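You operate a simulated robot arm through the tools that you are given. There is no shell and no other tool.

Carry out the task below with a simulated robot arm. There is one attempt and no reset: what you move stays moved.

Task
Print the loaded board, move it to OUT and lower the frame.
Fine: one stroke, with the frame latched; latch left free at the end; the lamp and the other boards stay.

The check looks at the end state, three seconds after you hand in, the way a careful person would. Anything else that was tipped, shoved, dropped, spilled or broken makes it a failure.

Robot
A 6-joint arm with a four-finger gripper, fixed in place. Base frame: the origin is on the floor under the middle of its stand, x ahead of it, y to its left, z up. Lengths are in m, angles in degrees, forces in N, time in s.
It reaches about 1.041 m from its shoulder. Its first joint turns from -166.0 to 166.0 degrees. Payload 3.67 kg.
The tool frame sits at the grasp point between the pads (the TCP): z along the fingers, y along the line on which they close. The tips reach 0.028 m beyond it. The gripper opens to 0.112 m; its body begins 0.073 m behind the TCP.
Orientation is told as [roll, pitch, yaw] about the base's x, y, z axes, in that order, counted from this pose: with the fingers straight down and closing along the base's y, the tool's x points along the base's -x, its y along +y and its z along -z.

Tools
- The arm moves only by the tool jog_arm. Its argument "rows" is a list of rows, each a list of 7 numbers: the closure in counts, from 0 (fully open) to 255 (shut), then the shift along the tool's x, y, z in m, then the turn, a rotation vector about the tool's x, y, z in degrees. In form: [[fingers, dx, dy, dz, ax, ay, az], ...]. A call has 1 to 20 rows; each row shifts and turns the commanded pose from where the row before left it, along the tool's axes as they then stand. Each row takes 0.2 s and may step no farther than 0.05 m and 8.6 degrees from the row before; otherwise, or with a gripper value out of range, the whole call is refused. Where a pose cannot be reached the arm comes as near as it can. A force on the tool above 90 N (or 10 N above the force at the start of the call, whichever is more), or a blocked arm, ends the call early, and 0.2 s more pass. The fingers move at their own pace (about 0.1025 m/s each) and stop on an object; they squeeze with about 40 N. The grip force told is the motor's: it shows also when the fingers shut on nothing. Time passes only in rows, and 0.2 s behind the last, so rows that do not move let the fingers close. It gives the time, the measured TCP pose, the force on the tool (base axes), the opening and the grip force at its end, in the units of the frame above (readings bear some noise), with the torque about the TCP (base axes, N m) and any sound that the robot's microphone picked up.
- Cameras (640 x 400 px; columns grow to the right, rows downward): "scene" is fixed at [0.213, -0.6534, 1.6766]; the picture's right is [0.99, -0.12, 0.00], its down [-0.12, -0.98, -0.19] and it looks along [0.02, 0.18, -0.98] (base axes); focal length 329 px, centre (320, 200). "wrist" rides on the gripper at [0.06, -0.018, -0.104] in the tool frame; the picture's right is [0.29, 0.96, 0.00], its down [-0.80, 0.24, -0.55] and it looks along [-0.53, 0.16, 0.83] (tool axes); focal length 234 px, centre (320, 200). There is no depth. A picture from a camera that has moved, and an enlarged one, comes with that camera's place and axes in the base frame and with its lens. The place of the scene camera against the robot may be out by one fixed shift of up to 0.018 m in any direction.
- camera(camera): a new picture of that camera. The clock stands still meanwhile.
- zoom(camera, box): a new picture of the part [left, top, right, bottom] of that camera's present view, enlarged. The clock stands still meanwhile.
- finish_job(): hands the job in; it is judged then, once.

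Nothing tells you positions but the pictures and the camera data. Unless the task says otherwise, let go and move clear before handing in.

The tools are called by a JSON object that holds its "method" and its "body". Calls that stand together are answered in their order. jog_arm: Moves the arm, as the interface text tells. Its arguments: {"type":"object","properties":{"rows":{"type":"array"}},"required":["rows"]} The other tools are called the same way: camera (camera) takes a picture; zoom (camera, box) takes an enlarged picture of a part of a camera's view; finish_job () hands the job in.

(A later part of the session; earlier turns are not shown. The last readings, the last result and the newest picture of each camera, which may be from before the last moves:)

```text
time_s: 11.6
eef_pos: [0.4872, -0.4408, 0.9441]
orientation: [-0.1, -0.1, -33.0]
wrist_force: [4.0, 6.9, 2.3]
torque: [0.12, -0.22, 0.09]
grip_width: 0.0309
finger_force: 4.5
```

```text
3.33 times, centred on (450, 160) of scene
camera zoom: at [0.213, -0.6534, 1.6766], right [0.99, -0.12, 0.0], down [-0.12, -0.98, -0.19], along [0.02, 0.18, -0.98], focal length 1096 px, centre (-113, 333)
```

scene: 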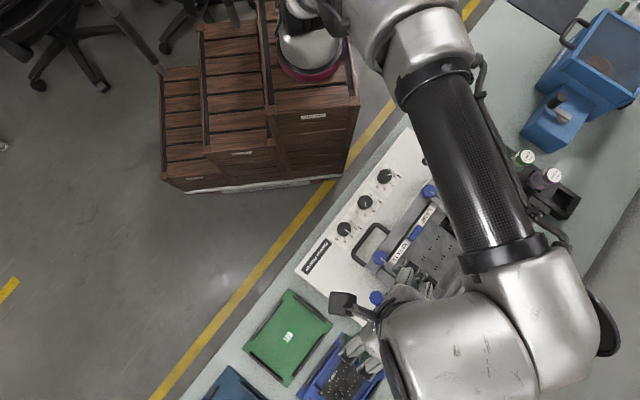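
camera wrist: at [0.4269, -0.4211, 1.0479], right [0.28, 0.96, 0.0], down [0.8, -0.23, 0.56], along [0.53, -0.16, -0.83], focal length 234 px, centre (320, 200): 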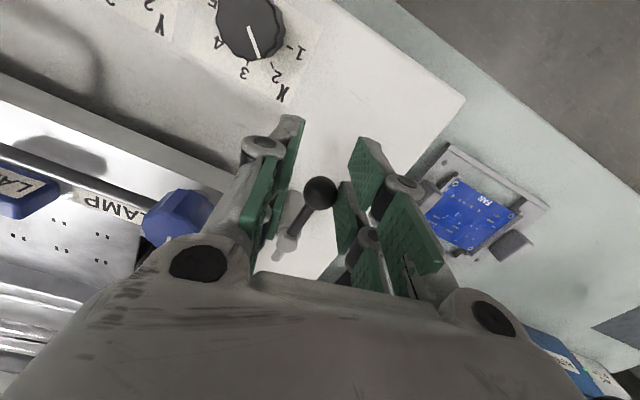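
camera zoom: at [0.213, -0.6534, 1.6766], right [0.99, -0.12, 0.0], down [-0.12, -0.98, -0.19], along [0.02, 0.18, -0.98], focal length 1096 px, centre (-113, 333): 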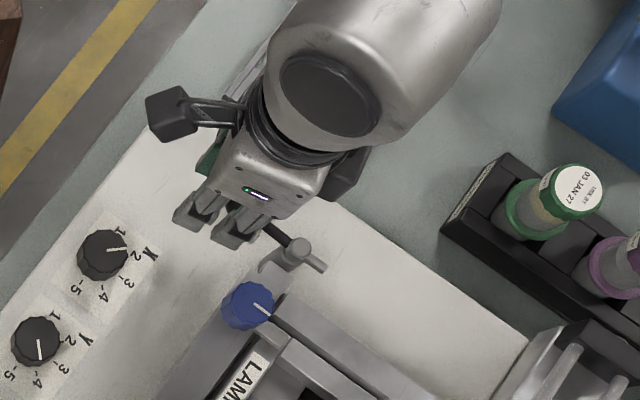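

The fingers straddle the ball with it resting against one pad; it is at (0.5005,-0.443). I'll center and swing the ball clockwise on an arc round the hub, first part only, and check.

{"method": "jog_arm", "body": {"rows": [[196, 0, 0.005, 0, 0, 0, 0], [196, -0.0019, 0.0088, 0, 0, 0, 7.9], [196, -0.0019, 0.0088, 0, 0, 0, 7.9], [196, -0.0019, 0.0088, 0, 0, 0, 7.9], [196, -0.0019, 0.0088, 0, 0, 0, 7.9]]}}

{"method": "camera", "body": {"camera": "wrist"}}

{"method": "zoom", "body": {"camera": "scene", "box": [380, 100, 520, 220]}}

```text
time_s: 12.8
eef_pos: [0.5213, -0.4162, 0.9447]
orientation: [-0.1, -0.1, -64.7]
wrist_force: [-1.4, -0.3, 1.1]
torque: [0.01, -0.01, 0.0]
grip_width: 0.0262
finger_force: 0.4
```

```text
taken
camera wrist: at [0.4791, -0.3684, 1.0477], right [0.74, 0.67, 0.0], down [0.56, -0.62, 0.56], along [0.37, -0.41, -0.83], focal length 234 px, centre (320, 200)
```

wrist: 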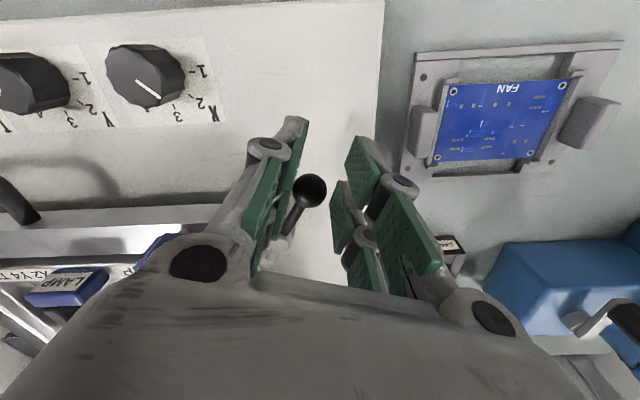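

```text
3.33 times, centred on (450, 160) of scene
camera zoom: at [0.213, -0.6534, 1.6766], right [0.99, -0.12, 0.0], down [-0.12, -0.98, -0.19], along [0.02, 0.18, -0.98], focal length 1096 px, centre (-113, 333)
```

zoom: 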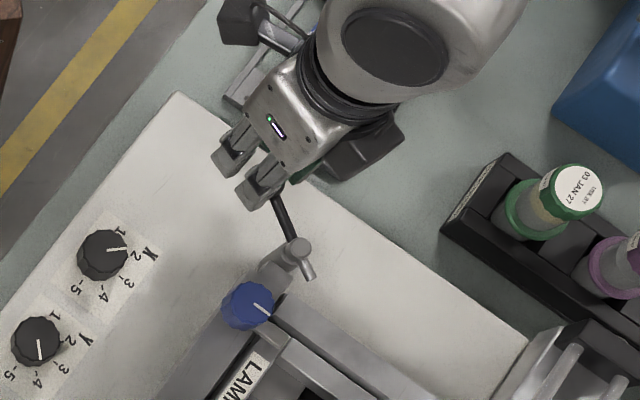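

The latch turns smoothly with almost no force. I'll continue the arc.

{"method": "jog_arm", "body": {"rows": [[196, -0.0019, 0.0088, 0, 0, 0, 7.9], [196, -0.0019, 0.0088, 0, 0, 0, 7.9], [196, -0.0019, 0.0088, 0, 0, 0, 7.9], [196, -0.0019, 0.0088, 0, 0, 0, 7.9], [196, -0.0019, 0.0088, 0, 0, 0, 7.9]]}}

{"method": "camera", "body": {"camera": "wrist"}}

{"method": "zoom", "body": {"camera": "scene", "box": [380, 100, 520, 220]}}

```text
time_s: 14.0
eef_pos: [0.5656, -0.4181, 0.9437]
orientation: [0.1, -0.2, -104.3]
wrist_force: [-0.2, -0.8, -0.1]
torque: [-0.01, 0.04, -0.01]
grip_width: 0.0262
finger_force: 0.1
```

```text
taken
camera wrist: at [0.563, -0.3544, 1.0481], right [1.0, 0.04, 0.0], down [0.04, -0.83, 0.56], along [0.03, -0.56, -0.83], focal length 234 px, centre (320, 200)
```

wrist: 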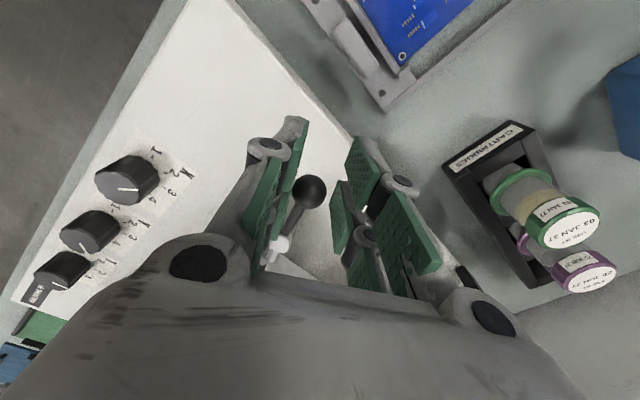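

```text
3.33 times, centred on (450, 160) of scene
camera zoom: at [0.213, -0.6534, 1.6766], right [0.99, -0.12, 0.0], down [-0.12, -0.98, -0.19], along [0.02, 0.18, -0.98], focal length 1096 px, centre (-113, 333)
```

zoom: 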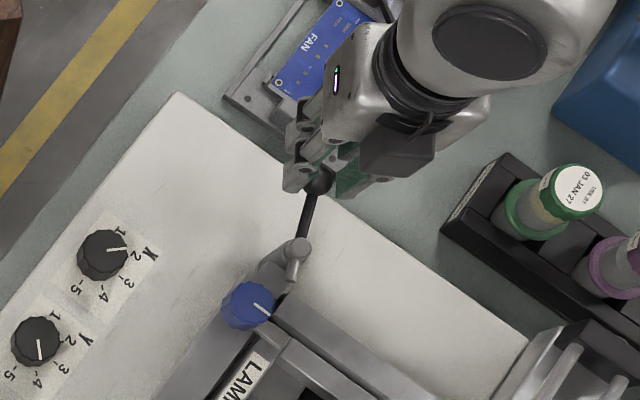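

The rack on the right is labelled CARTRIDGES, so the rear lever is likely the cartridge clamp. The latch still needs about 25–30° more; I continue the arc.

{"method": "jog_arm", "body": {"rows": [[196, -0.0019, 0.0088, 0, 0, 0, 7.9], [196, -0.0019, 0.0088, 0, 0, 0, 7.9], [196, -0.0019, 0.0088, 0, 0, 0, 7.9]]}}

{"method": "camera", "body": {"camera": "wrist"}}

{"method": "zoom", "body": {"camera": "scene", "box": [400, 120, 500, 200]}}

```text
time_s: 14.8
eef_pos: [0.5878, -0.4325, 0.9443]
orientation: [0.1, -0.1, -127.9]
wrist_force: [-1.4, 0.5, 0.0]
torque: [0.02, 0.02, 0.0]
grip_width: 0.0272
finger_force: 0.7
```

```text
taken
camera wrist: at [0.6101, -0.3738, 1.0479], right [0.93, -0.36, 0.0], down [-0.3, -0.78, 0.56], along [-0.2, -0.52, -0.83], focal length 234 px, centre (320, 200)
```

wrist: 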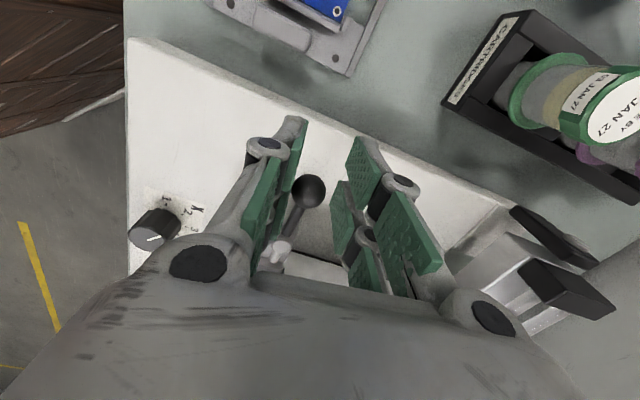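

```text
5.00 times, centred on (450, 160) of scene
camera zoom: at [0.213, -0.6534, 1.6766], right [0.99, -0.12, 0.0], down [-0.12, -0.98, -0.19], along [0.02, 0.18, -0.98], focal length 1645 px, centre (-330, 400)
```

zoom: 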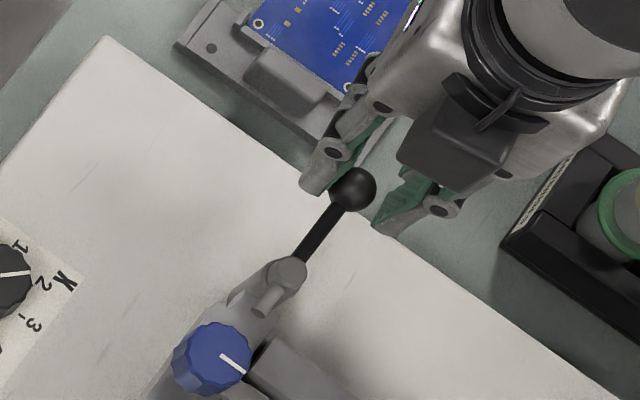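

The ball now points along the frame's width (about 45° in base), with the nose over the frame tab. I'll push a few degrees more to feel for an end stop.

{"method": "jog_arm", "body": {"rows": [[196, -0.001, 0.0046, 0, 0, 0, 4.0], [196, 0, 0, 0, 0, 0, 0]]}}

{"method": "zoom", "body": {"camera": "scene", "box": [400, 120, 500, 200]}}

```text
time_s: 15.4
eef_pos: [0.5905, -0.4357, 0.9453]
orientation: [0.0, -0.1, -131.8]
wrist_force: [-4.6, 7.8, -3.8]
torque: [0.2, 0.07, -0.19]
grip_width: 0.031
finger_force: 4.4
```

```text
5.00 times, centred on (450, 160) of scene
camera zoom: at [0.213, -0.6534, 1.6766], right [0.99, -0.12, 0.0], down [-0.12, -0.98, -0.19], along [0.02, 0.18, -0.98], focal length 1645 px, centre (-330, 400)
```

zoom: 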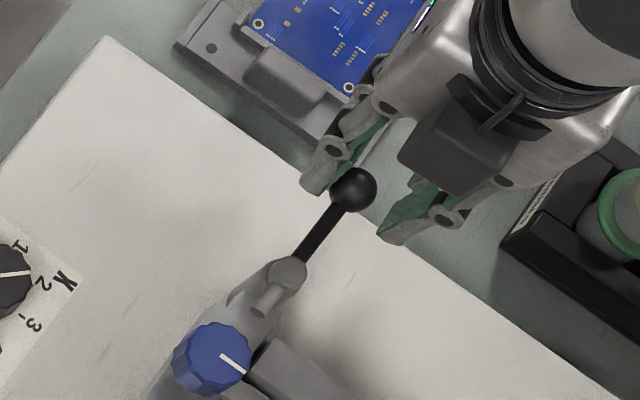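

The latch hit its end stop, so the frame is latched. I'll open slightly, back off and rise clear.

{"method": "jog_arm", "body": {"rows": [[185, 0, -0.003, 0, 0, 0, 0], [170, 0, 0, 0, 0, 0, 0], [170, 0, 0, -0.02, 0, 0, 0], [170, 0, 0, -0.04, 0, 0, 0], [170, 0, 0, -0.045, 0, 0, 0], [170, 0, 0, -0.045, 0, 0, 0], [170, 0, 0, -0.045, 0, 0, 0]]}}

{"method": "camera", "body": {"camera": "wrist"}}

{"method": "zoom", "body": {"camera": "wrist", "box": [240, 60, 400, 260]}}

{"method": "zoom", "body": {"camera": "scene", "box": [400, 120, 500, 200]}}

```text
time_s: 17.0
eef_pos: [0.5901, -0.4329, 1.1389]
orientation: [-0.1, -0.2, -131.9]
wrist_force: [1.0, -0.1, -0.8]
torque: [0.01, 0.04, 0.0]
grip_width: 0.037
finger_force: 0.2
```

```text
taken
camera wrist: at [0.6153, -0.3763, 1.2433], right [0.91, -0.42, 0.0], down [-0.35, -0.75, 0.56], along [-0.23, -0.5, -0.83], focal length 234 px, centre (320, 200)
```

wrist: 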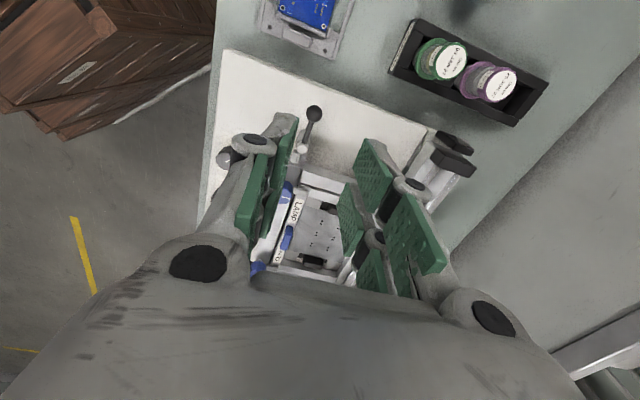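

```text
2.00 times, centred on (320, 160) of wrist
camera zoom: at [0.6153, -0.3763, 1.2433], right [0.91, -0.42, 0.0], down [-0.35, -0.75, 0.56], along [-0.23, -0.5, -0.83], focal length 468 px, centre (320, 280)
```

zoom: 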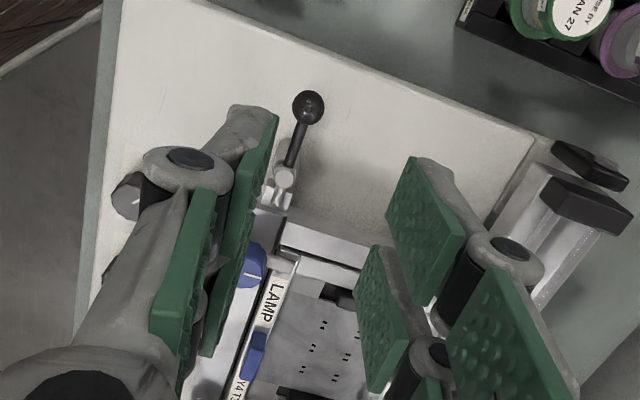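

```text
5.00 times, centred on (450, 160) of scene
camera zoom: at [0.213, -0.6534, 1.6766], right [0.99, -0.12, 0.0], down [-0.12, -0.98, -0.19], along [0.02, 0.18, -0.98], focal length 1645 px, centre (-330, 400)
```

zoom: 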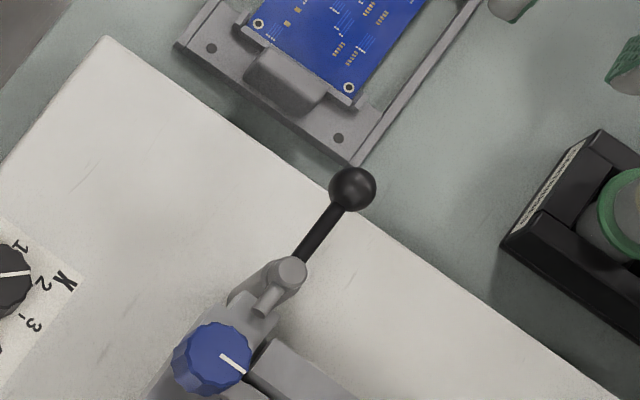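

The latch nose now lies over the frame tab. Next I return to a forward-facing pose in front of the PRINT lever to study and work it.

{"method": "jog_arm", "body": {"rows": [[100, 0, 0, -0.03, 0, 0, -7.9], [50, 0, 0, -0.03, 0, 0, -7.9], [0, 0, 0, 0, 0, 0, -7.9], [0, 0, 0, 0, 0, 0, -7.9], [0, 0, 0, 0, 0, 0, -7.9], [0, 0, 0, 0, 0, 0, -7.9], [0, 0, 0, 0, 0, 0, -7.9], [0, 0, 0, 0, 0, 0, -7.9], [0, 0, 0, 0, 0, 0, -7.9], [0, 0, 0, 0, 0, 0, -7.9], [0, 0, 0, 0, 0, 0, -7.9], [0, 0.0061, -0.045, 0, 0, 0, 0], [0, 0.0061, -0.045, 0, 0, 0, 0], [0, 0.0061, -0.045, 0, 0, 0, 0], [0, 0.0061, -0.045, 0, 0, 0, 0], [0, 0.0061, -0.045, 0, 0, 0, 0], [0, 0.0061, -0.045, 0, 0, 0, 0], [0, 0.0061, -0.045, 0, 0, 0, 0], [0, 0.0061, -0.045, 0, 0, 0, 0], [0, 0.0061, -0.045, 0, 0, 0, 0]]}}

{"method": "camera", "body": {"camera": "wrist"}}

{"method": "camera", "body": {"camera": "scene"}}

```text
time_s: 21.2
eef_pos: [0.2629, -0.6813, 1.1994]
orientation: [-0.2, -0.2, -44.8]
wrist_force: [0.1, 1.2, 0.1]
torque: [-0.04, 0.02, -0.03]
grip_width: 0.1118
finger_force: 0.0
```

```text
taken
camera wrist: at [0.2076, -0.651, 1.3043], right [0.47, 0.88, 0.0], down [0.73, -0.39, 0.56], along [0.49, -0.26, -0.83], focal length 234 px, centre (320, 200)
```

wrist: 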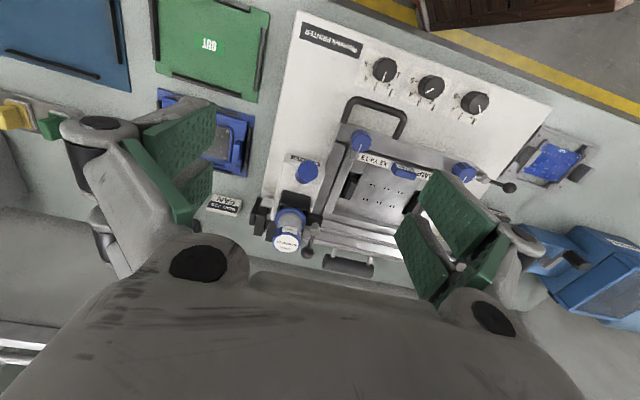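

```text
taken
```

scene: 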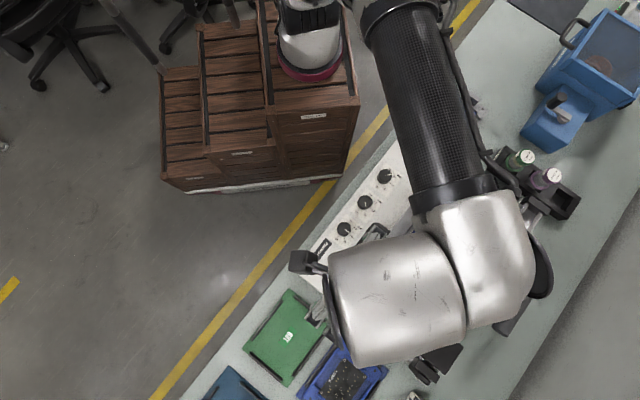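

{"method": "zoom", "body": {"camera": "wrist", "box": [270, 140, 350, 200]}}

{"method": "zoom", "body": {"camera": "wrist", "box": [240, 80, 440, 290]}}

{"method": "zoom", "body": {"camera": "wrist", "box": [240, 170, 340, 270]}}

```text
6.67 times, centred on (310, 170) of wrist
camera zoom: at [0.2076, -0.651, 1.3043], right [0.47, 0.88, 0.0], down [0.73, -0.39, 0.56], along [0.49, -0.26, -0.83], focal length 1561 px, centre (387, 400)
```

zoom: 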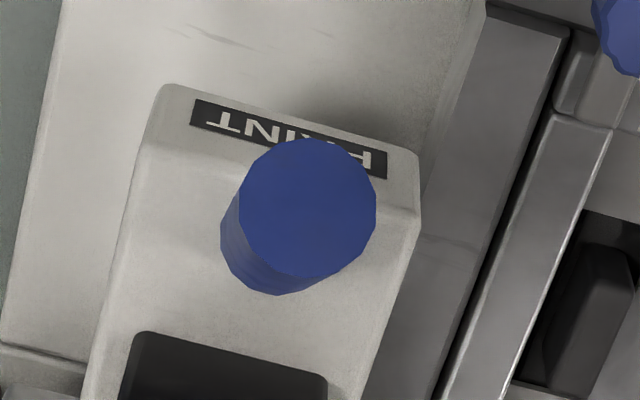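

```text
1.90 times, centred on (340, 185) of wrist
camera zoom: at [0.2076, -0.651, 1.3043], right [0.47, 0.88, 0.0], down [0.73, -0.39, 0.56], along [0.49, -0.26, -0.83], focal length 446 px, centre (282, 229)
```

zoom: 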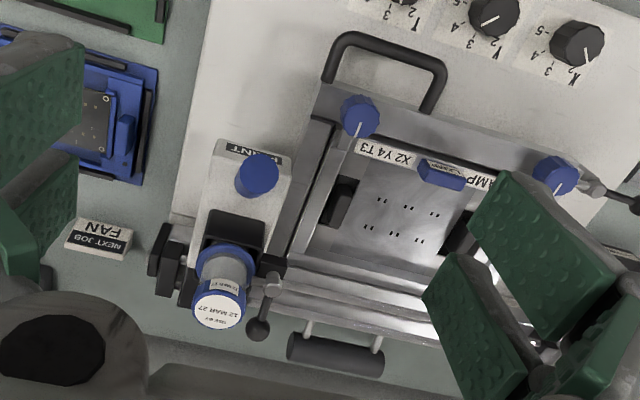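

```text
4.00 times, centred on (290, 220) of wrist
camera zoom: at [0.2076, -0.651, 1.3043], right [0.47, 0.88, 0.0], down [0.73, -0.39, 0.56], along [0.49, -0.26, -0.83], focal length 937 px, centre (440, 120)
```

zoom: 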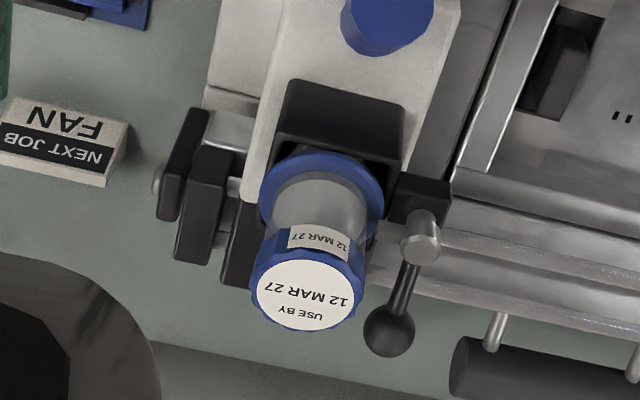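

Now it's clear: the block with the PRINT grip, cartridge and clamp is the print head that rides on the two rear rails, so the stroke is sliding it along the rails to the right end. I'll move over the blue grip with open fingers.

{"method": "jog_arm", "body": {"rows": [[0, -0.04, 0.0014, 0, 0, 0, 0], [0, -0.04, 0.0014, 0, 0, 0, 0.5], [0, 0, 0, 0.03, 0, 0, 0], [0, 0, 0, 0.03, 0, 0, 0]]}}

{"method": "camera", "body": {"camera": "wrist"}}

{"method": "zoom", "body": {"camera": "wrist", "box": [220, 60, 420, 260]}}

```text
time_s: 22.2
eef_pos: [0.321, -0.7359, 1.1406]
orientation: [-0.1, -0.2, -45.4]
wrist_force: [-0.2, 0.4, 0.5]
torque: [0.01, 0.0, 0.0]
grip_width: 0.112
finger_force: 0.1
```

```text
taken
camera wrist: at [0.2662, -0.7045, 1.2447], right [0.48, 0.88, 0.0], down [0.73, -0.4, 0.56], along [0.49, -0.27, -0.83], focal length 234 px, centre (320, 200)
```

wrist: 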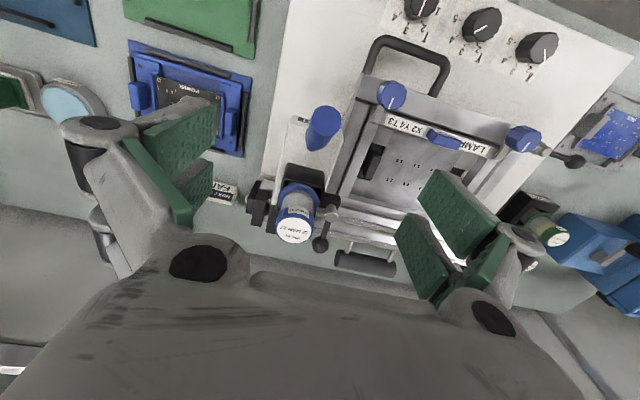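

```text
2.00 times, centred on (320, 160) of wrist
camera zoom: at [0.2662, -0.7045, 1.2447], right [0.48, 0.88, 0.0], down [0.73, -0.4, 0.56], along [0.49, -0.27, -0.83], focal length 468 px, centre (320, 280)
```

zoom: 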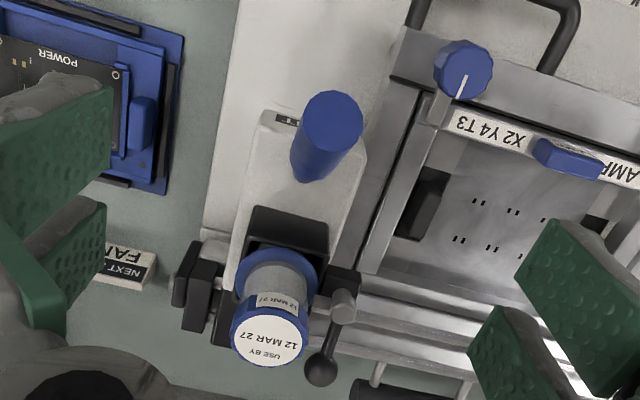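

The blue grip's top is at (0.314,-0.724,1.051), right between the fingers. I'll descend and close loosely around it.

{"method": "jog_arm", "body": {"rows": [[0, 0, 0.002, 0.04, 0, 0, 0], [0, 0, 0, 0.04, 0, 0, 0], [0, 0, 0, 0.03, 0, 0, 0], [60, 0, 0, 0, 0, 0, 0], [120, 0, 0, 0, 0, 0, 0], [160, 0, 0, 0, 0, 0, 0], [185, 0, 0, 0, 0, 0, 0]]}}

{"method": "camera", "body": {"camera": "wrist"}}

{"method": "zoom", "body": {"camera": "wrist", "box": [220, 100, 420, 260]}}

{"method": "camera", "body": {"camera": "scene"}}

```text
time_s: 23.8
eef_pos: [0.3231, -0.736, 1.0293]
orientation: [-0.1, -0.1, -45.4]
wrist_force: [0.8, 0.5, 0.6]
torque: [-0.02, 0.02, 0.0]
grip_width: 0.0307
finger_force: 0.0
```

```text
taken
camera wrist: at [0.2682, -0.7053, 1.1331], right [0.48, 0.88, 0.0], down [0.73, -0.4, 0.56], along [0.49, -0.27, -0.83], focal length 234 px, centre (320, 200)
```

wrist: 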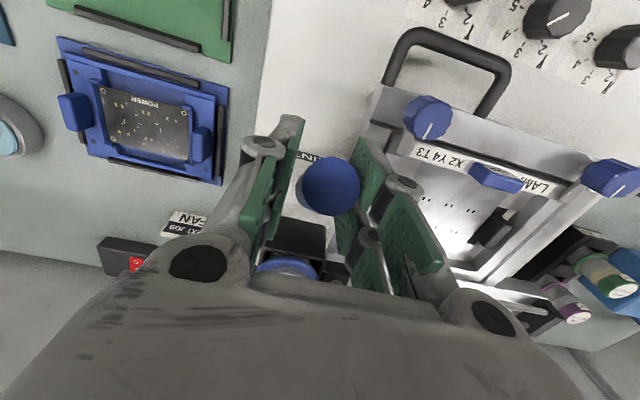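

```text
2.50 times, centred on (320, 180) of wrist
camera zoom: at [0.2682, -0.7053, 1.1331], right [0.48, 0.88, 0.0], down [0.73, -0.4, 0.56], along [0.49, -0.27, -0.83], focal length 585 px, centre (320, 250)
```

zoom: 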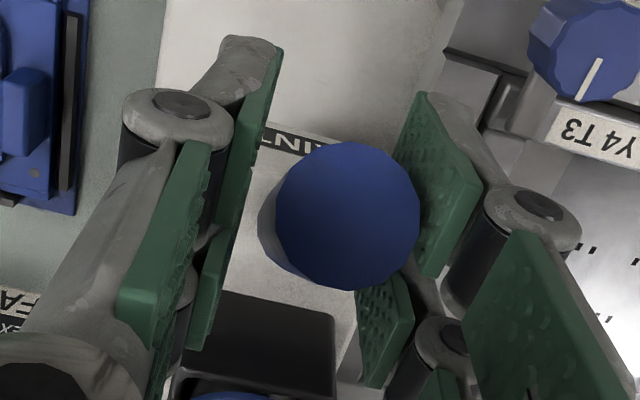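

```text
taken
```

scene: 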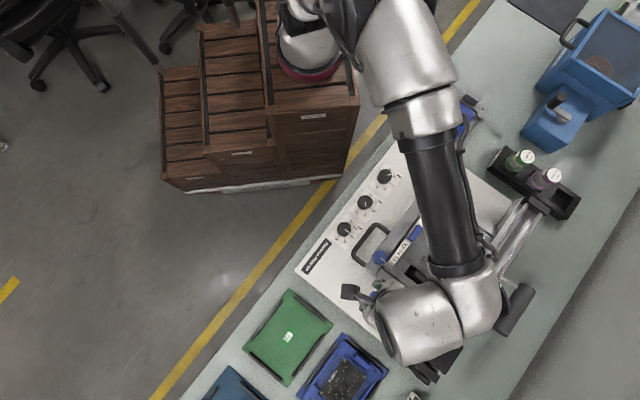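

The grip is caged between the pads. I'll begin the stroke to the right along the rails with small steps to feel the resistance.

{"method": "jog_arm", "body": {"rows": [[185, 0, 0.008, 0, 0, 0, 0], [185, 0, 0.015, 0, 0, 0, 0], [185, 0, 0.015, 0, 0, 0, 0]]}}

{"method": "camera", "body": {"camera": "wrist"}}

{"method": "zoom", "body": {"camera": "scene", "box": [340, 180, 580, 390]}}

```text
time_s: 24.6
eef_pos: [0.3507, -0.7099, 1.0279]
orientation: [-0.1, -0.1, -45.5]
wrist_force: [0.2, -0.7, -1.5]
torque: [0.02, -0.01, -0.03]
grip_width: 0.0308
finger_force: 0.1
```

```text
taken
camera wrist: at [0.295, -0.6788, 1.1326], right [0.48, 0.88, 0.0], down [0.73, -0.4, 0.56], along [0.49, -0.27, -0.83], focal length 234 px, centre (320, 200)
```

wrist: 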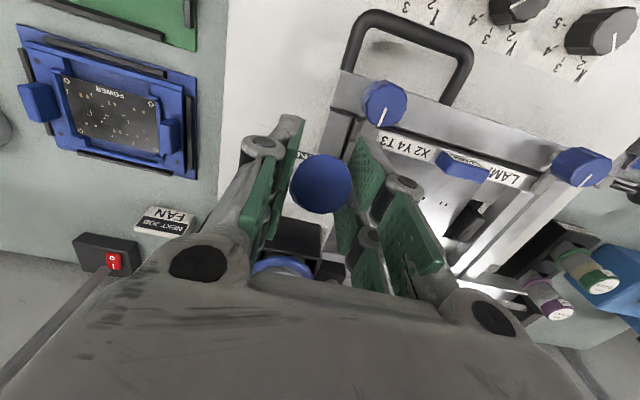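

```text
1.90 times, centred on (460, 285) of scene
camera zoom: at [0.213, -0.6534, 1.6766], right [0.99, -0.12, 0.0], down [-0.12, -0.98, -0.19], along [0.02, 0.18, -0.98], focal length 627 px, centre (53, 38)
```

zoom: 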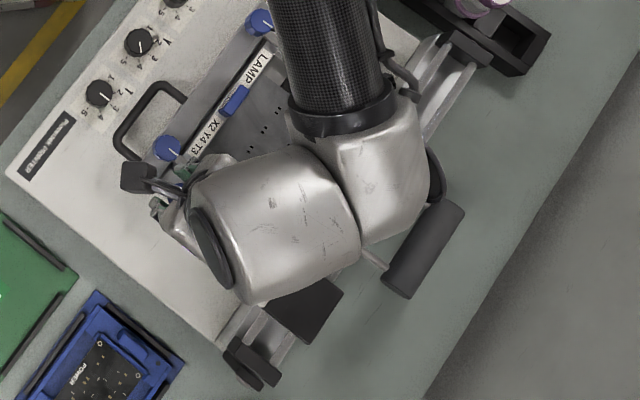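

The print head slides on the rails with the grip, as expected. I continue the same stroke in one direction without reversing.

{"method": "jog_arm", "body": {"rows": [[185, 0, 0.02, 0, 0, 0, 0], [185, 0, 0.02, 0, 0, 0, 0], [185, 0, 0.02, 0, 0, 0, 0], [185, 0, 0.02, 0, 0, 0, 0], [185, 0, 0.02, 0, 0, 0, 0], [185, 0, 0.02, 0, 0, 0, 0], [185, 0, 0.02, 0, 0, 0, 0], [185, 0, 0.02, 0, 0, 0, 0], [185, 0, 0.02, 0, 0, 0, 0], [185, 0, 0.02, 0, 0, 0, 0]]}}

{"method": "camera", "body": {"camera": "wrist"}}

{"method": "camera", "body": {"camera": "scene"}}

```text
time_s: 26.8
eef_pos: [0.4948, -0.5698, 1.0299]
orientation: [0.0, -0.1, -45.3]
wrist_force: [0.1, -0.8, 0.1]
torque: [0.03, -0.03, 0.0]
grip_width: 0.0308
finger_force: 0.0
```

```text
taken
camera wrist: at [0.4388, -0.5381, 1.1338], right [0.48, 0.88, 0.0], down [0.73, -0.4, 0.56], along [0.49, -0.27, -0.83], focal length 234 px, centre (320, 200)
```

wrist: 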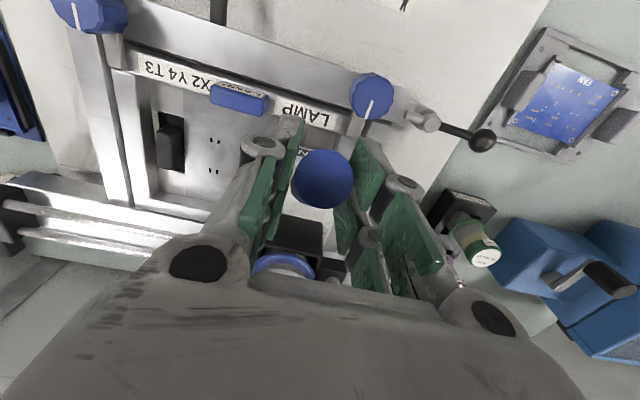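

```text
taken
```

scene: 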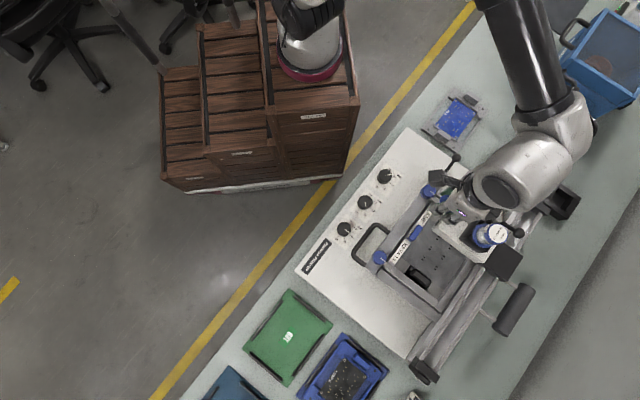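

The head is about three quarters across. I'll continue gently toward the right end stop.

{"method": "jog_arm", "body": {"rows": [[185, 0, 0.018, 0, 0, 0, 0], [185, 0, 0.018, 0, 0, 0, 0], [185, 0, 0.018, 0, 0, 0, 0], [185, 0, 0.015, 0, 0, 0, 0], [185, 0, 0.01, 0, 0, 0, 0]]}}

{"method": "camera", "body": {"camera": "wrist"}}

{"method": "zoom", "body": {"camera": "scene", "box": [380, 100, 620, 300]}}

```text
time_s: 28.0
eef_pos: [0.5502, -0.5115, 1.0293]
orientation: [0.0, -0.1, -45.4]
wrist_force: [0.4, -0.8, 0.0]
torque: [0.03, 0.0, -0.04]
grip_width: 0.0307
finger_force: 0.1
```

```text
taken
camera wrist: at [0.4944, -0.4819, 1.1332], right [0.48, 0.88, 0.0], down [0.73, -0.4, 0.56], along [0.49, -0.27, -0.83], focal length 234 px, centre (320, 200)
```

wrist: 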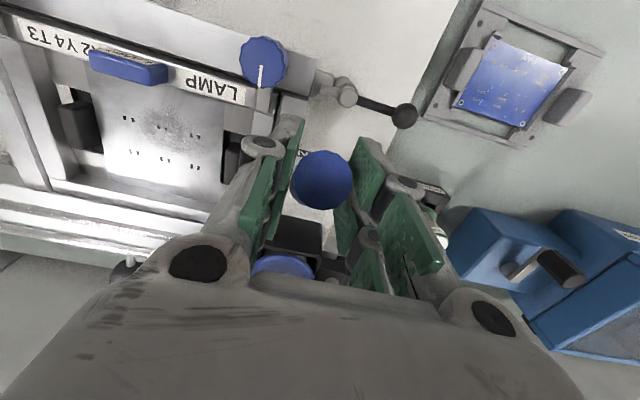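

```text
2.00 times, centred on (500, 200) of scene
camera zoom: at [0.213, -0.6534, 1.6766], right [0.99, -0.12, 0.0], down [-0.12, -0.98, -0.19], along [0.02, 0.18, -0.98], focal length 658 px, centre (-40, 200)
```

zoom: 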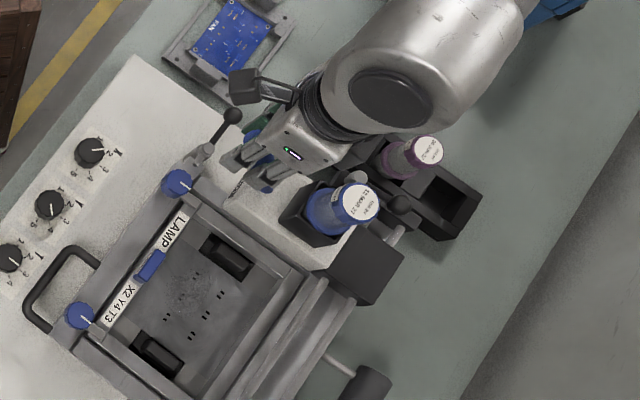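

The head is off the stencil's active area and close to the right end. I'll creep on in small steps until I feel the stop.

{"method": "jog_arm", "body": {"rows": [[185, 0, 0.008, 0, 0, 0, 0], [185, 0, 0.006, 0, 0, 0, 0], [185, 0, 0.005, 0, 0, 0, 0]]}}

{"method": "zoom", "body": {"camera": "scene", "box": [440, 130, 600, 270]}}

{"method": "zoom", "body": {"camera": "wrist", "box": [220, 100, 420, 260]}}

```text
time_s: 28.8
eef_pos: [0.5633, -0.4999, 1.0294]
orientation: [0.0, -0.1, -45.4]
wrist_force: [0.1, -0.6, 0.2]
torque: [-0.02, 0.01, 0.01]
grip_width: 0.0311
finger_force: 0.4
```

```text
2.86 times, centred on (520, 200) of scene
camera zoom: at [0.213, -0.6534, 1.6766], right [0.99, -0.12, 0.0], down [-0.12, -0.98, -0.19], along [0.02, 0.18, -0.98], focal length 940 px, centre (-251, 200)
```

zoom: 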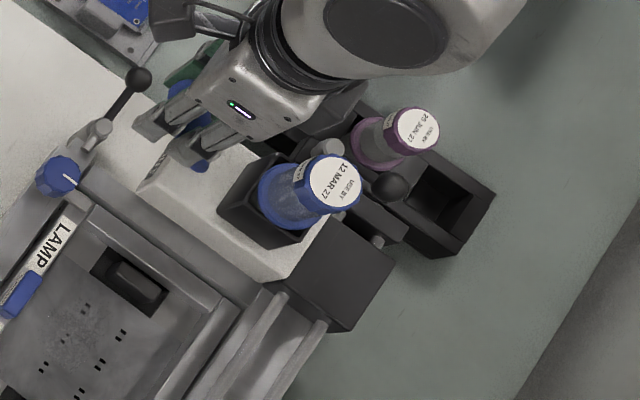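

```text
2.50 times, centred on (320, 180) of wrist
camera zoom: at [0.5074, -0.4686, 1.1326], right [0.48, 0.88, 0.0], down [0.73, -0.4, 0.56], along [0.49, -0.27, -0.83], focal length 585 px, centre (320, 250)
```

zoom: 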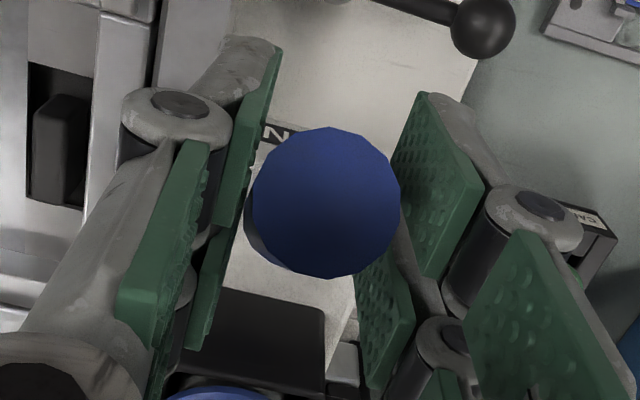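

No stop force yet. I'll creep a bit more.

{"method": "jog_arm", "body": {"rows": [[185, 0, 0.006, 0, 0, 0, 0], [185, 0, 0.005, 0, 0, 0, 0], [185, 0, 0.005, 0, 0, 0, 0]]}}

{"method": "zoom", "body": {"camera": "scene", "box": [440, 130, 600, 270]}}

{"method": "zoom", "body": {"camera": "wrist", "box": [220, 100, 420, 260]}}

```text
time_s: 29.6
eef_pos: [0.5728, -0.4909, 1.0287]
orientation: [-0.2, 0.0, -45.5]
wrist_force: [-15.5, -17.6, -8.1]
torque: [-0.19, 0.39, -0.3]
grip_width: 0.0428
finger_force: 11.2
```

```text
2.86 times, centred on (520, 200) of scene
camera zoom: at [0.213, -0.6534, 1.6766], right [0.99, -0.12, 0.0], down [-0.12, -0.98, -0.19], along [0.02, 0.18, -0.98], focal length 940 px, centre (-251, 200)
```

zoom: 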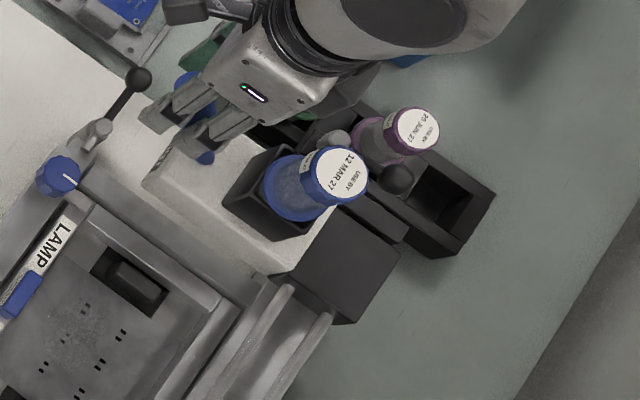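

```text
2.50 times, centred on (320, 180) of wrist
camera zoom: at [0.5175, -0.4589, 1.1325], right [0.48, 0.88, 0.0], down [0.73, -0.4, 0.55], along [0.49, -0.27, -0.83], focal length 585 px, centre (320, 250)
```

zoom: 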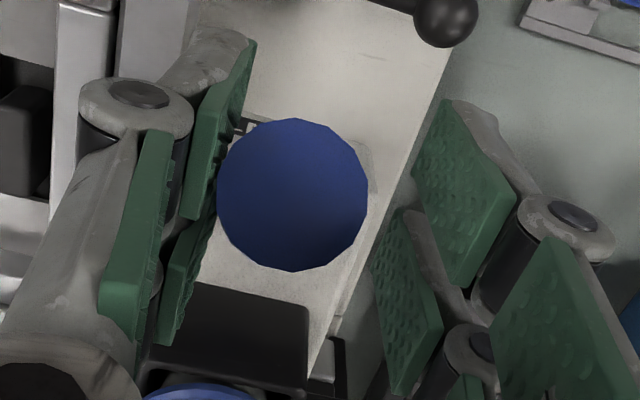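

The head is at the right end stop (force rose to about 23 N), so the single stroke is complete. I'll open the fingers and rise straight up without pulling the head back.

{"method": "jog_arm", "body": {"rows": [[150, 0, -0.004, 0, 0, 0, 0], [100, 0, -0.002, 0, 0, 0, 0], [60, 0, 0, 0, 0, 0, 0], [60, 0, 0, -0.03, 0, 0, 0], [60, 0, 0, -0.04, 0, 0, 0], [60, 0, 0, -0.045, 0, 0, 0], [60, 0, 0, -0.045, 0, 0, 0]]}}

{"method": "camera", "body": {"camera": "wrist"}}

{"method": "camera", "body": {"camera": "scene"}}

{"method": "zoom", "body": {"camera": "wrist", "box": [200, 60, 440, 270]}}

```text
time_s: 31.2
eef_pos: [0.569, -0.4901, 1.189]
orientation: [-0.2, 0.0, -45.5]
wrist_force: [0.5, -0.2, -1.1]
torque: [0.04, 0.03, -0.02]
grip_width: 0.0856
finger_force: 0.1
```

```text
taken
camera wrist: at [0.5139, -0.4601, 1.2927], right [0.48, 0.88, 0.0], down [0.73, -0.4, 0.55], along [0.49, -0.27, -0.83], focal length 234 px, centre (320, 200)
```

wrist: 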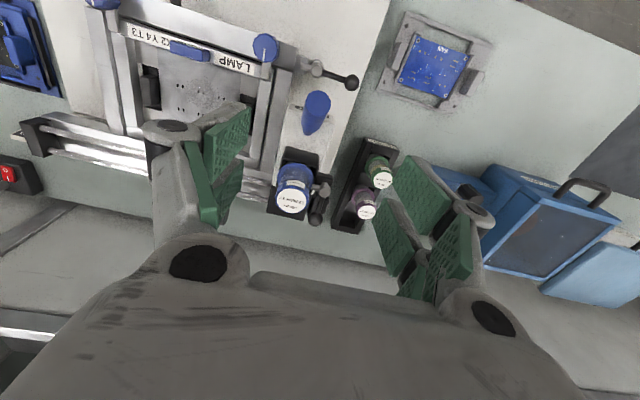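

```text
taken
```

scene: 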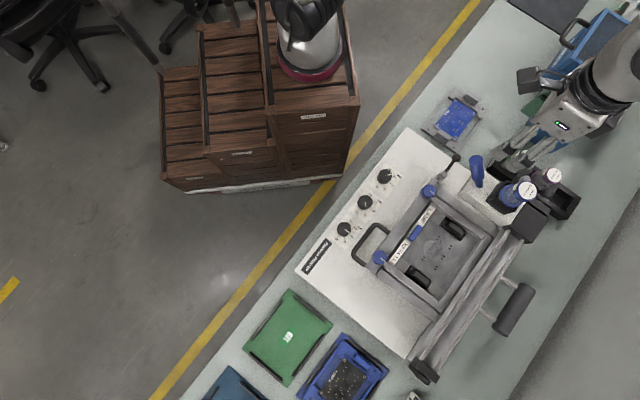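

```text
1.90 times, centred on (320, 165) of wrist
camera zoom: at [0.5139, -0.4601, 1.2927], right [0.48, 0.88, 0.0], down [0.73, -0.4, 0.55], along [0.49, -0.27, -0.83], focal length 446 px, centre (320, 267)
```

zoom: 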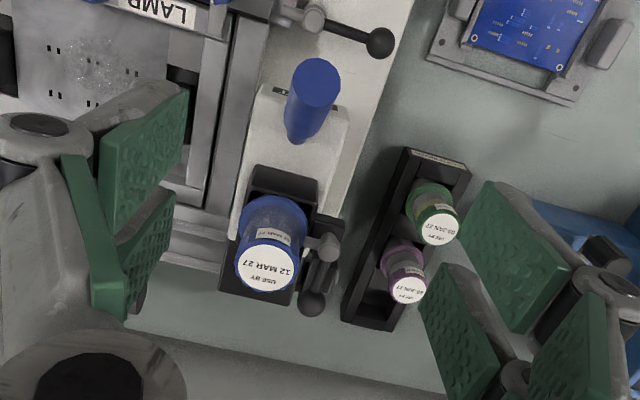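

The head is parked at the right end and the stencil is clear. Before unlatching I need to see how bulky the gripper is, because the PRINT grip now stands close to the latch.

{"method": "zoom", "body": {"camera": "scene", "box": [490, 60, 640, 180]}}

{"method": "zoom", "body": {"camera": "scene", "box": [400, 140, 560, 260]}}

{"method": "zoom", "body": {"camera": "wrist", "box": [250, 40, 380, 140]}}

```text
3.33 times, centred on (565, 120) of scene
camera zoom: at [0.213, -0.6534, 1.6766], right [0.99, -0.12, 0.0], down [-0.12, -0.98, -0.19], along [0.02, 0.18, -0.98], focal length 1096 px, centre (-497, 467)
```

zoom: 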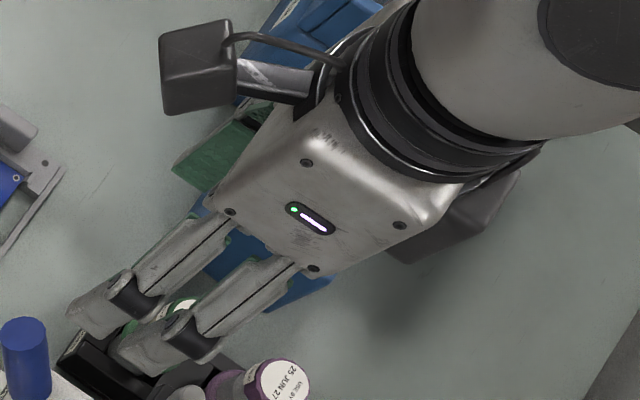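

```text
3.33 times, centred on (480, 200) of scene
camera zoom: at [0.213, -0.6534, 1.6766], right [0.99, -0.12, 0.0], down [-0.12, -0.98, -0.19], along [0.02, 0.18, -0.98], focal length 1096 px, centre (-213, 200)
```

zoom: 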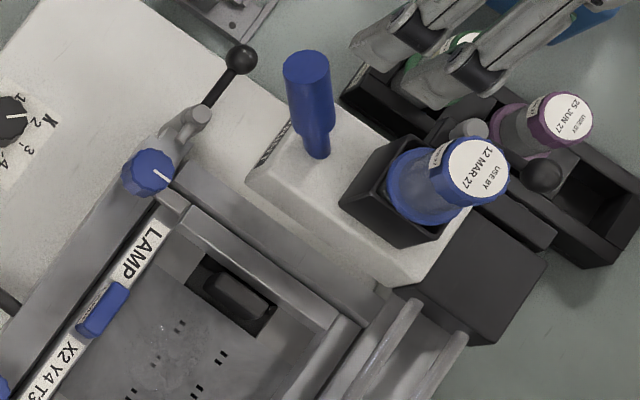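

```text
4.00 times, centred on (315, 90) of wrist
camera zoom: at [0.5139, -0.4601, 1.2927], right [0.48, 0.88, 0.0], down [0.73, -0.4, 0.55], along [0.49, -0.27, -0.83], focal length 937 px, centre (340, 640)
```

zoom: 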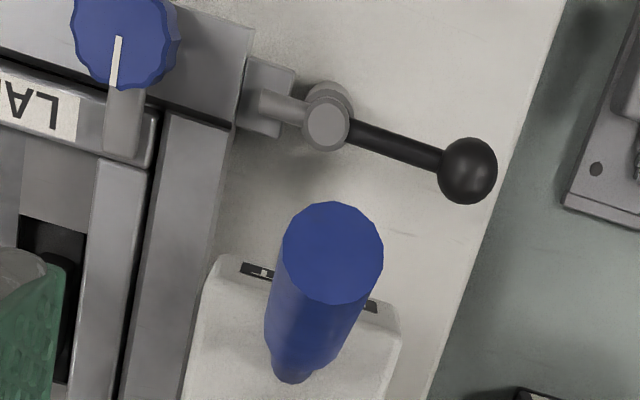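

The gripper carries a box on its inner side that would foul the PRINT grip, so I'll approach the latch ball with the hand turned outward and tilted about 25° away from the grip. First I set this pose high above.

{"method": "jog_arm", "body": {"rows": [[60, 0.014, 0.029, 0, 0, 0, 0], [100, 0.014, 0.0295, 0, 0, 0, 0], [140, 0, 0, 0, 0, 0, 8.05], [170, 0, 0, 0, 0, 0, 8.05], [170, 0, 0, 0, 0, 0, 8.05], [170, 0, 0, 0, 0, 0, 8.05], [170, 0, 0, 0, 0, 0, 8.05], [170, 0, 0, 0, 0, 0, 8.05], [170, 0, 0, 0, 0, 0, 8.05], [170, 0, 0, 0, 0, 0, 8.05], [170, 0, 0, 0, 0, 0, 8.05], [170, 0, 0, 0, 0, 0, 8.05], [170, 0, 0, 0, 0, 0, 8.05], [170, 0, 0, 0, 0, -8.33, 0], [170, 0, 0, 0, 0, -8.33, 0], [170, 0, 0, 0, 0, -8.33, 0]]}}

{"method": "camera", "body": {"camera": "wrist"}}

{"method": "zoom", "body": {"camera": "wrist", "box": [220, 60, 420, 260]}}

{"method": "zoom", "body": {"camera": "scene", "box": [420, 60, 640, 240]}}

```text
time_s: 34.6
eef_pos: [0.5913, -0.4313, 1.1884]
orientation: [0.2, -25.1, -134.2]
wrist_force: [-1.0, 0.1, 1.1]
torque: [0.0, -0.05, -0.01]
grip_width: 0.0375
finger_force: 0.1
```

```text
taken
camera wrist: at [0.6461, -0.3471, 1.2572], right [0.87, -0.48, -0.12], down [-0.17, -0.51, 0.84], along [-0.46, -0.71, -0.53], focal length 234 px, centre (320, 200)
```

wrist: 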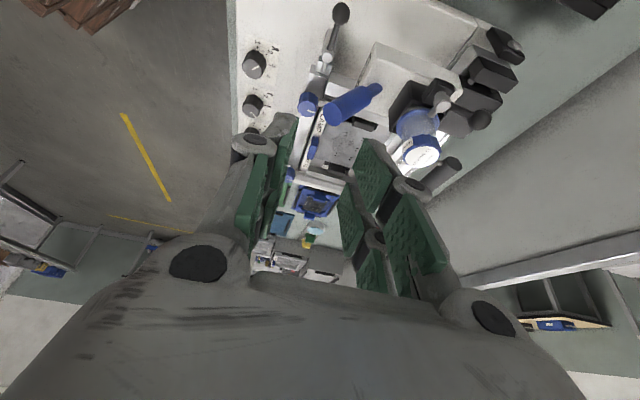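

```text
2.00 times, centred on (320, 160) of wrist
camera zoom: at [0.6461, -0.3471, 1.2572], right [0.87, -0.48, -0.12], down [-0.17, -0.51, 0.84], along [-0.46, -0.71, -0.53], focal length 468 px, centre (320, 280)
```

zoom: 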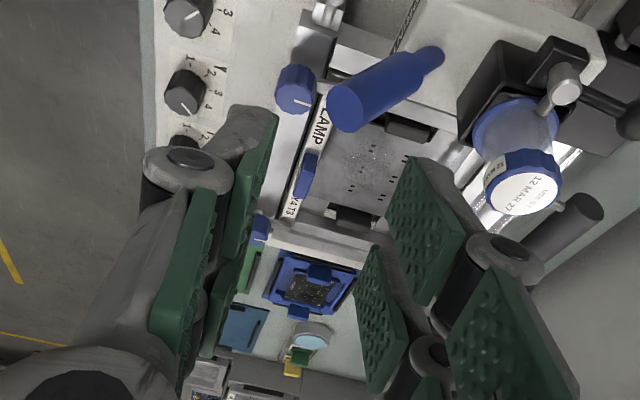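

```text
2.22 times, centred on (530, 150) of scene
camera zoom: at [0.213, -0.6534, 1.6766], right [0.99, -0.12, 0.0], down [-0.12, -0.98, -0.19], along [0.02, 0.18, -0.98], focal length 731 px, centre (-147, 311)
```

zoom: 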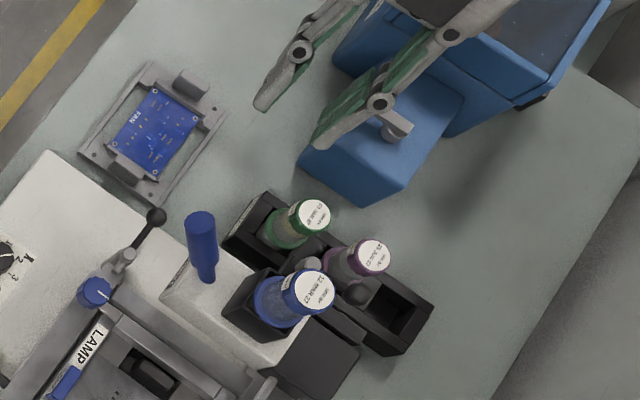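

The tilted pose is good: ball near (0.5775,-0.442) and the PRINT grip stays well on the inner side. I'll shift slightly outward and descend most of the way.

{"method": "jog_arm", "body": {"rows": [[187, 0.0054, -0.0024, -0.0025, 0, 0, 0], [187, 0.0169, 0, 0.03625, 0, 0, 0], [187, 0.0169, 0, 0.03625, 0, 0, 0], [187, 0.0169, 0, 0.03625, 0, 0, 0], [187, 0.0169, 0, 0.03625, 0, 0, 0], [187, 0.0127, 0, 0.0272, 0, 0, 0]]}}

{"method": "camera", "body": {"camera": "wrist"}}

{"method": "zoom", "body": {"camera": "wrist", "box": [220, 60, 420, 240]}}

{"method": "zoom", "body": {"camera": "scene", "box": [420, 90, 600, 230]}}

```text
time_s: 36.0
eef_pos: [0.5953, -0.4261, 1.0003]
orientation: [0.3, -25.0, -133.9]
wrist_force: [-0.6, -1.0, 0.5]
torque: [0.03, -0.02, 0.01]
grip_width: 0.0298
finger_force: 0.0
```

```text
taken
camera wrist: at [0.6493, -0.3418, 1.0682], right [0.87, -0.48, -0.12], down [-0.17, -0.52, 0.84], along [-0.46, -0.71, -0.53], focal length 234 px, centre (320, 200)
```

wrist: 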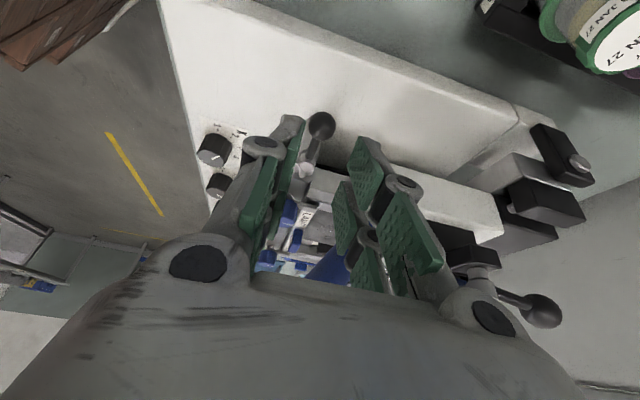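

```text
2.22 times, centred on (320, 150) of wrist
camera zoom: at [0.6493, -0.3418, 1.0682], right [0.87, -0.48, -0.12], down [-0.17, -0.52, 0.84], along [-0.46, -0.71, -0.53], focal length 520 px, centre (320, 311)
```

zoom: 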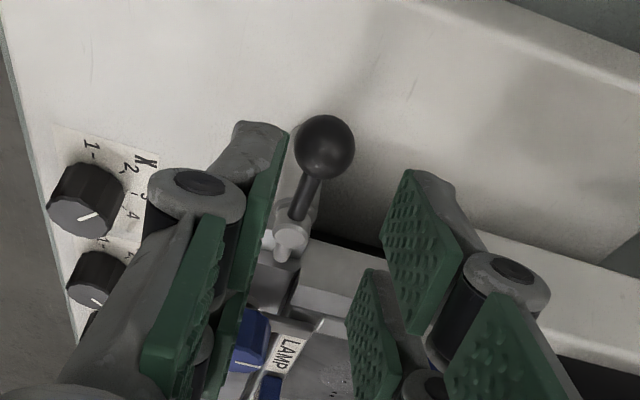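

```text
2.86 times, centred on (510, 160) of scene
camera zoom: at [0.213, -0.6534, 1.6766], right [0.99, -0.12, 0.0], down [-0.12, -0.98, -0.19], along [0.02, 0.18, -0.98], focal length 940 px, centre (-223, 314)
```

zoom: 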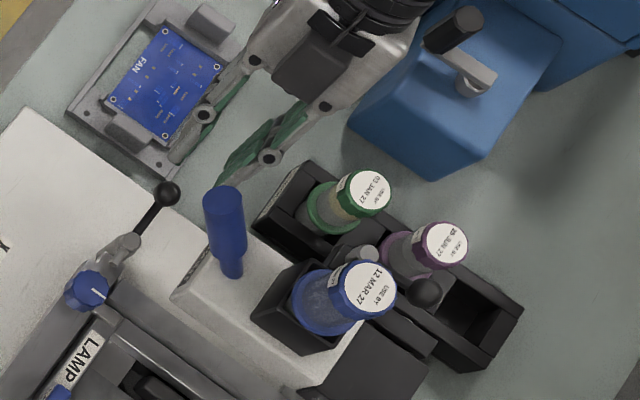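

The ball at (0.577,-0.442) is nearly centred between the pads. I'll correct 2 mm sideways and lower the last 68 mm to straddle it.

{"method": "jog_arm", "body": {"rows": [[187, 0.0, -0.0023, 0.0, 0, 0, 0], [187, 0.0097, 0, 0.0208, 0, 0, 0], [187, 0.0097, 0, 0.0208, 0, 0, 0], [187, 0.0093, 0, 0.02, 0, 0, 0]]}}

{"method": "zoom", "body": {"camera": "wrist", "box": [220, 80, 420, 260]}}

{"method": "zoom", "body": {"camera": "scene", "box": [420, 110, 580, 230]}}

```text
time_s: 37.0
eef_pos: [0.5906, -0.4242, 0.9318]
orientation: [0.1, -25.1, -134.0]
wrist_force: [0.4, -0.2, 0.2]
torque: [0.0, -0.03, 0.02]
grip_width: 0.0297
finger_force: 0.0
```

```text
2.22 times, centred on (320, 170) of wrist
camera zoom: at [0.6464, -0.3402, 1.0009], right [0.87, -0.48, -0.12], down [-0.17, -0.52, 0.84], along [-0.46, -0.71, -0.53], focal length 520 px, centre (320, 267)
```

zoom: 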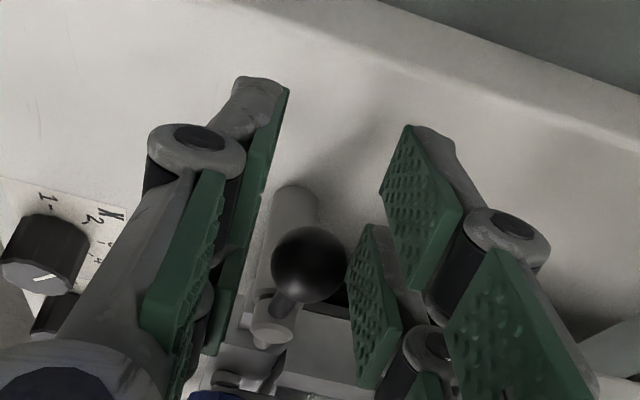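

```text
3.33 times, centred on (500, 170) of scene
camera zoom: at [0.213, -0.6534, 1.6766], right [0.99, -0.12, 0.0], down [-0.12, -0.98, -0.19], along [0.02, 0.18, -0.98], focal length 1096 px, centre (-280, 300)
```

zoom: 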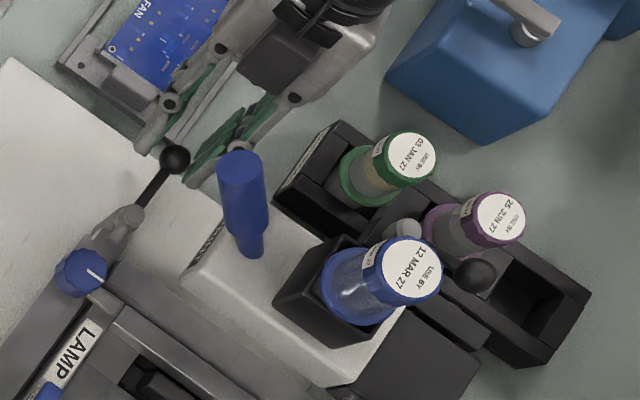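

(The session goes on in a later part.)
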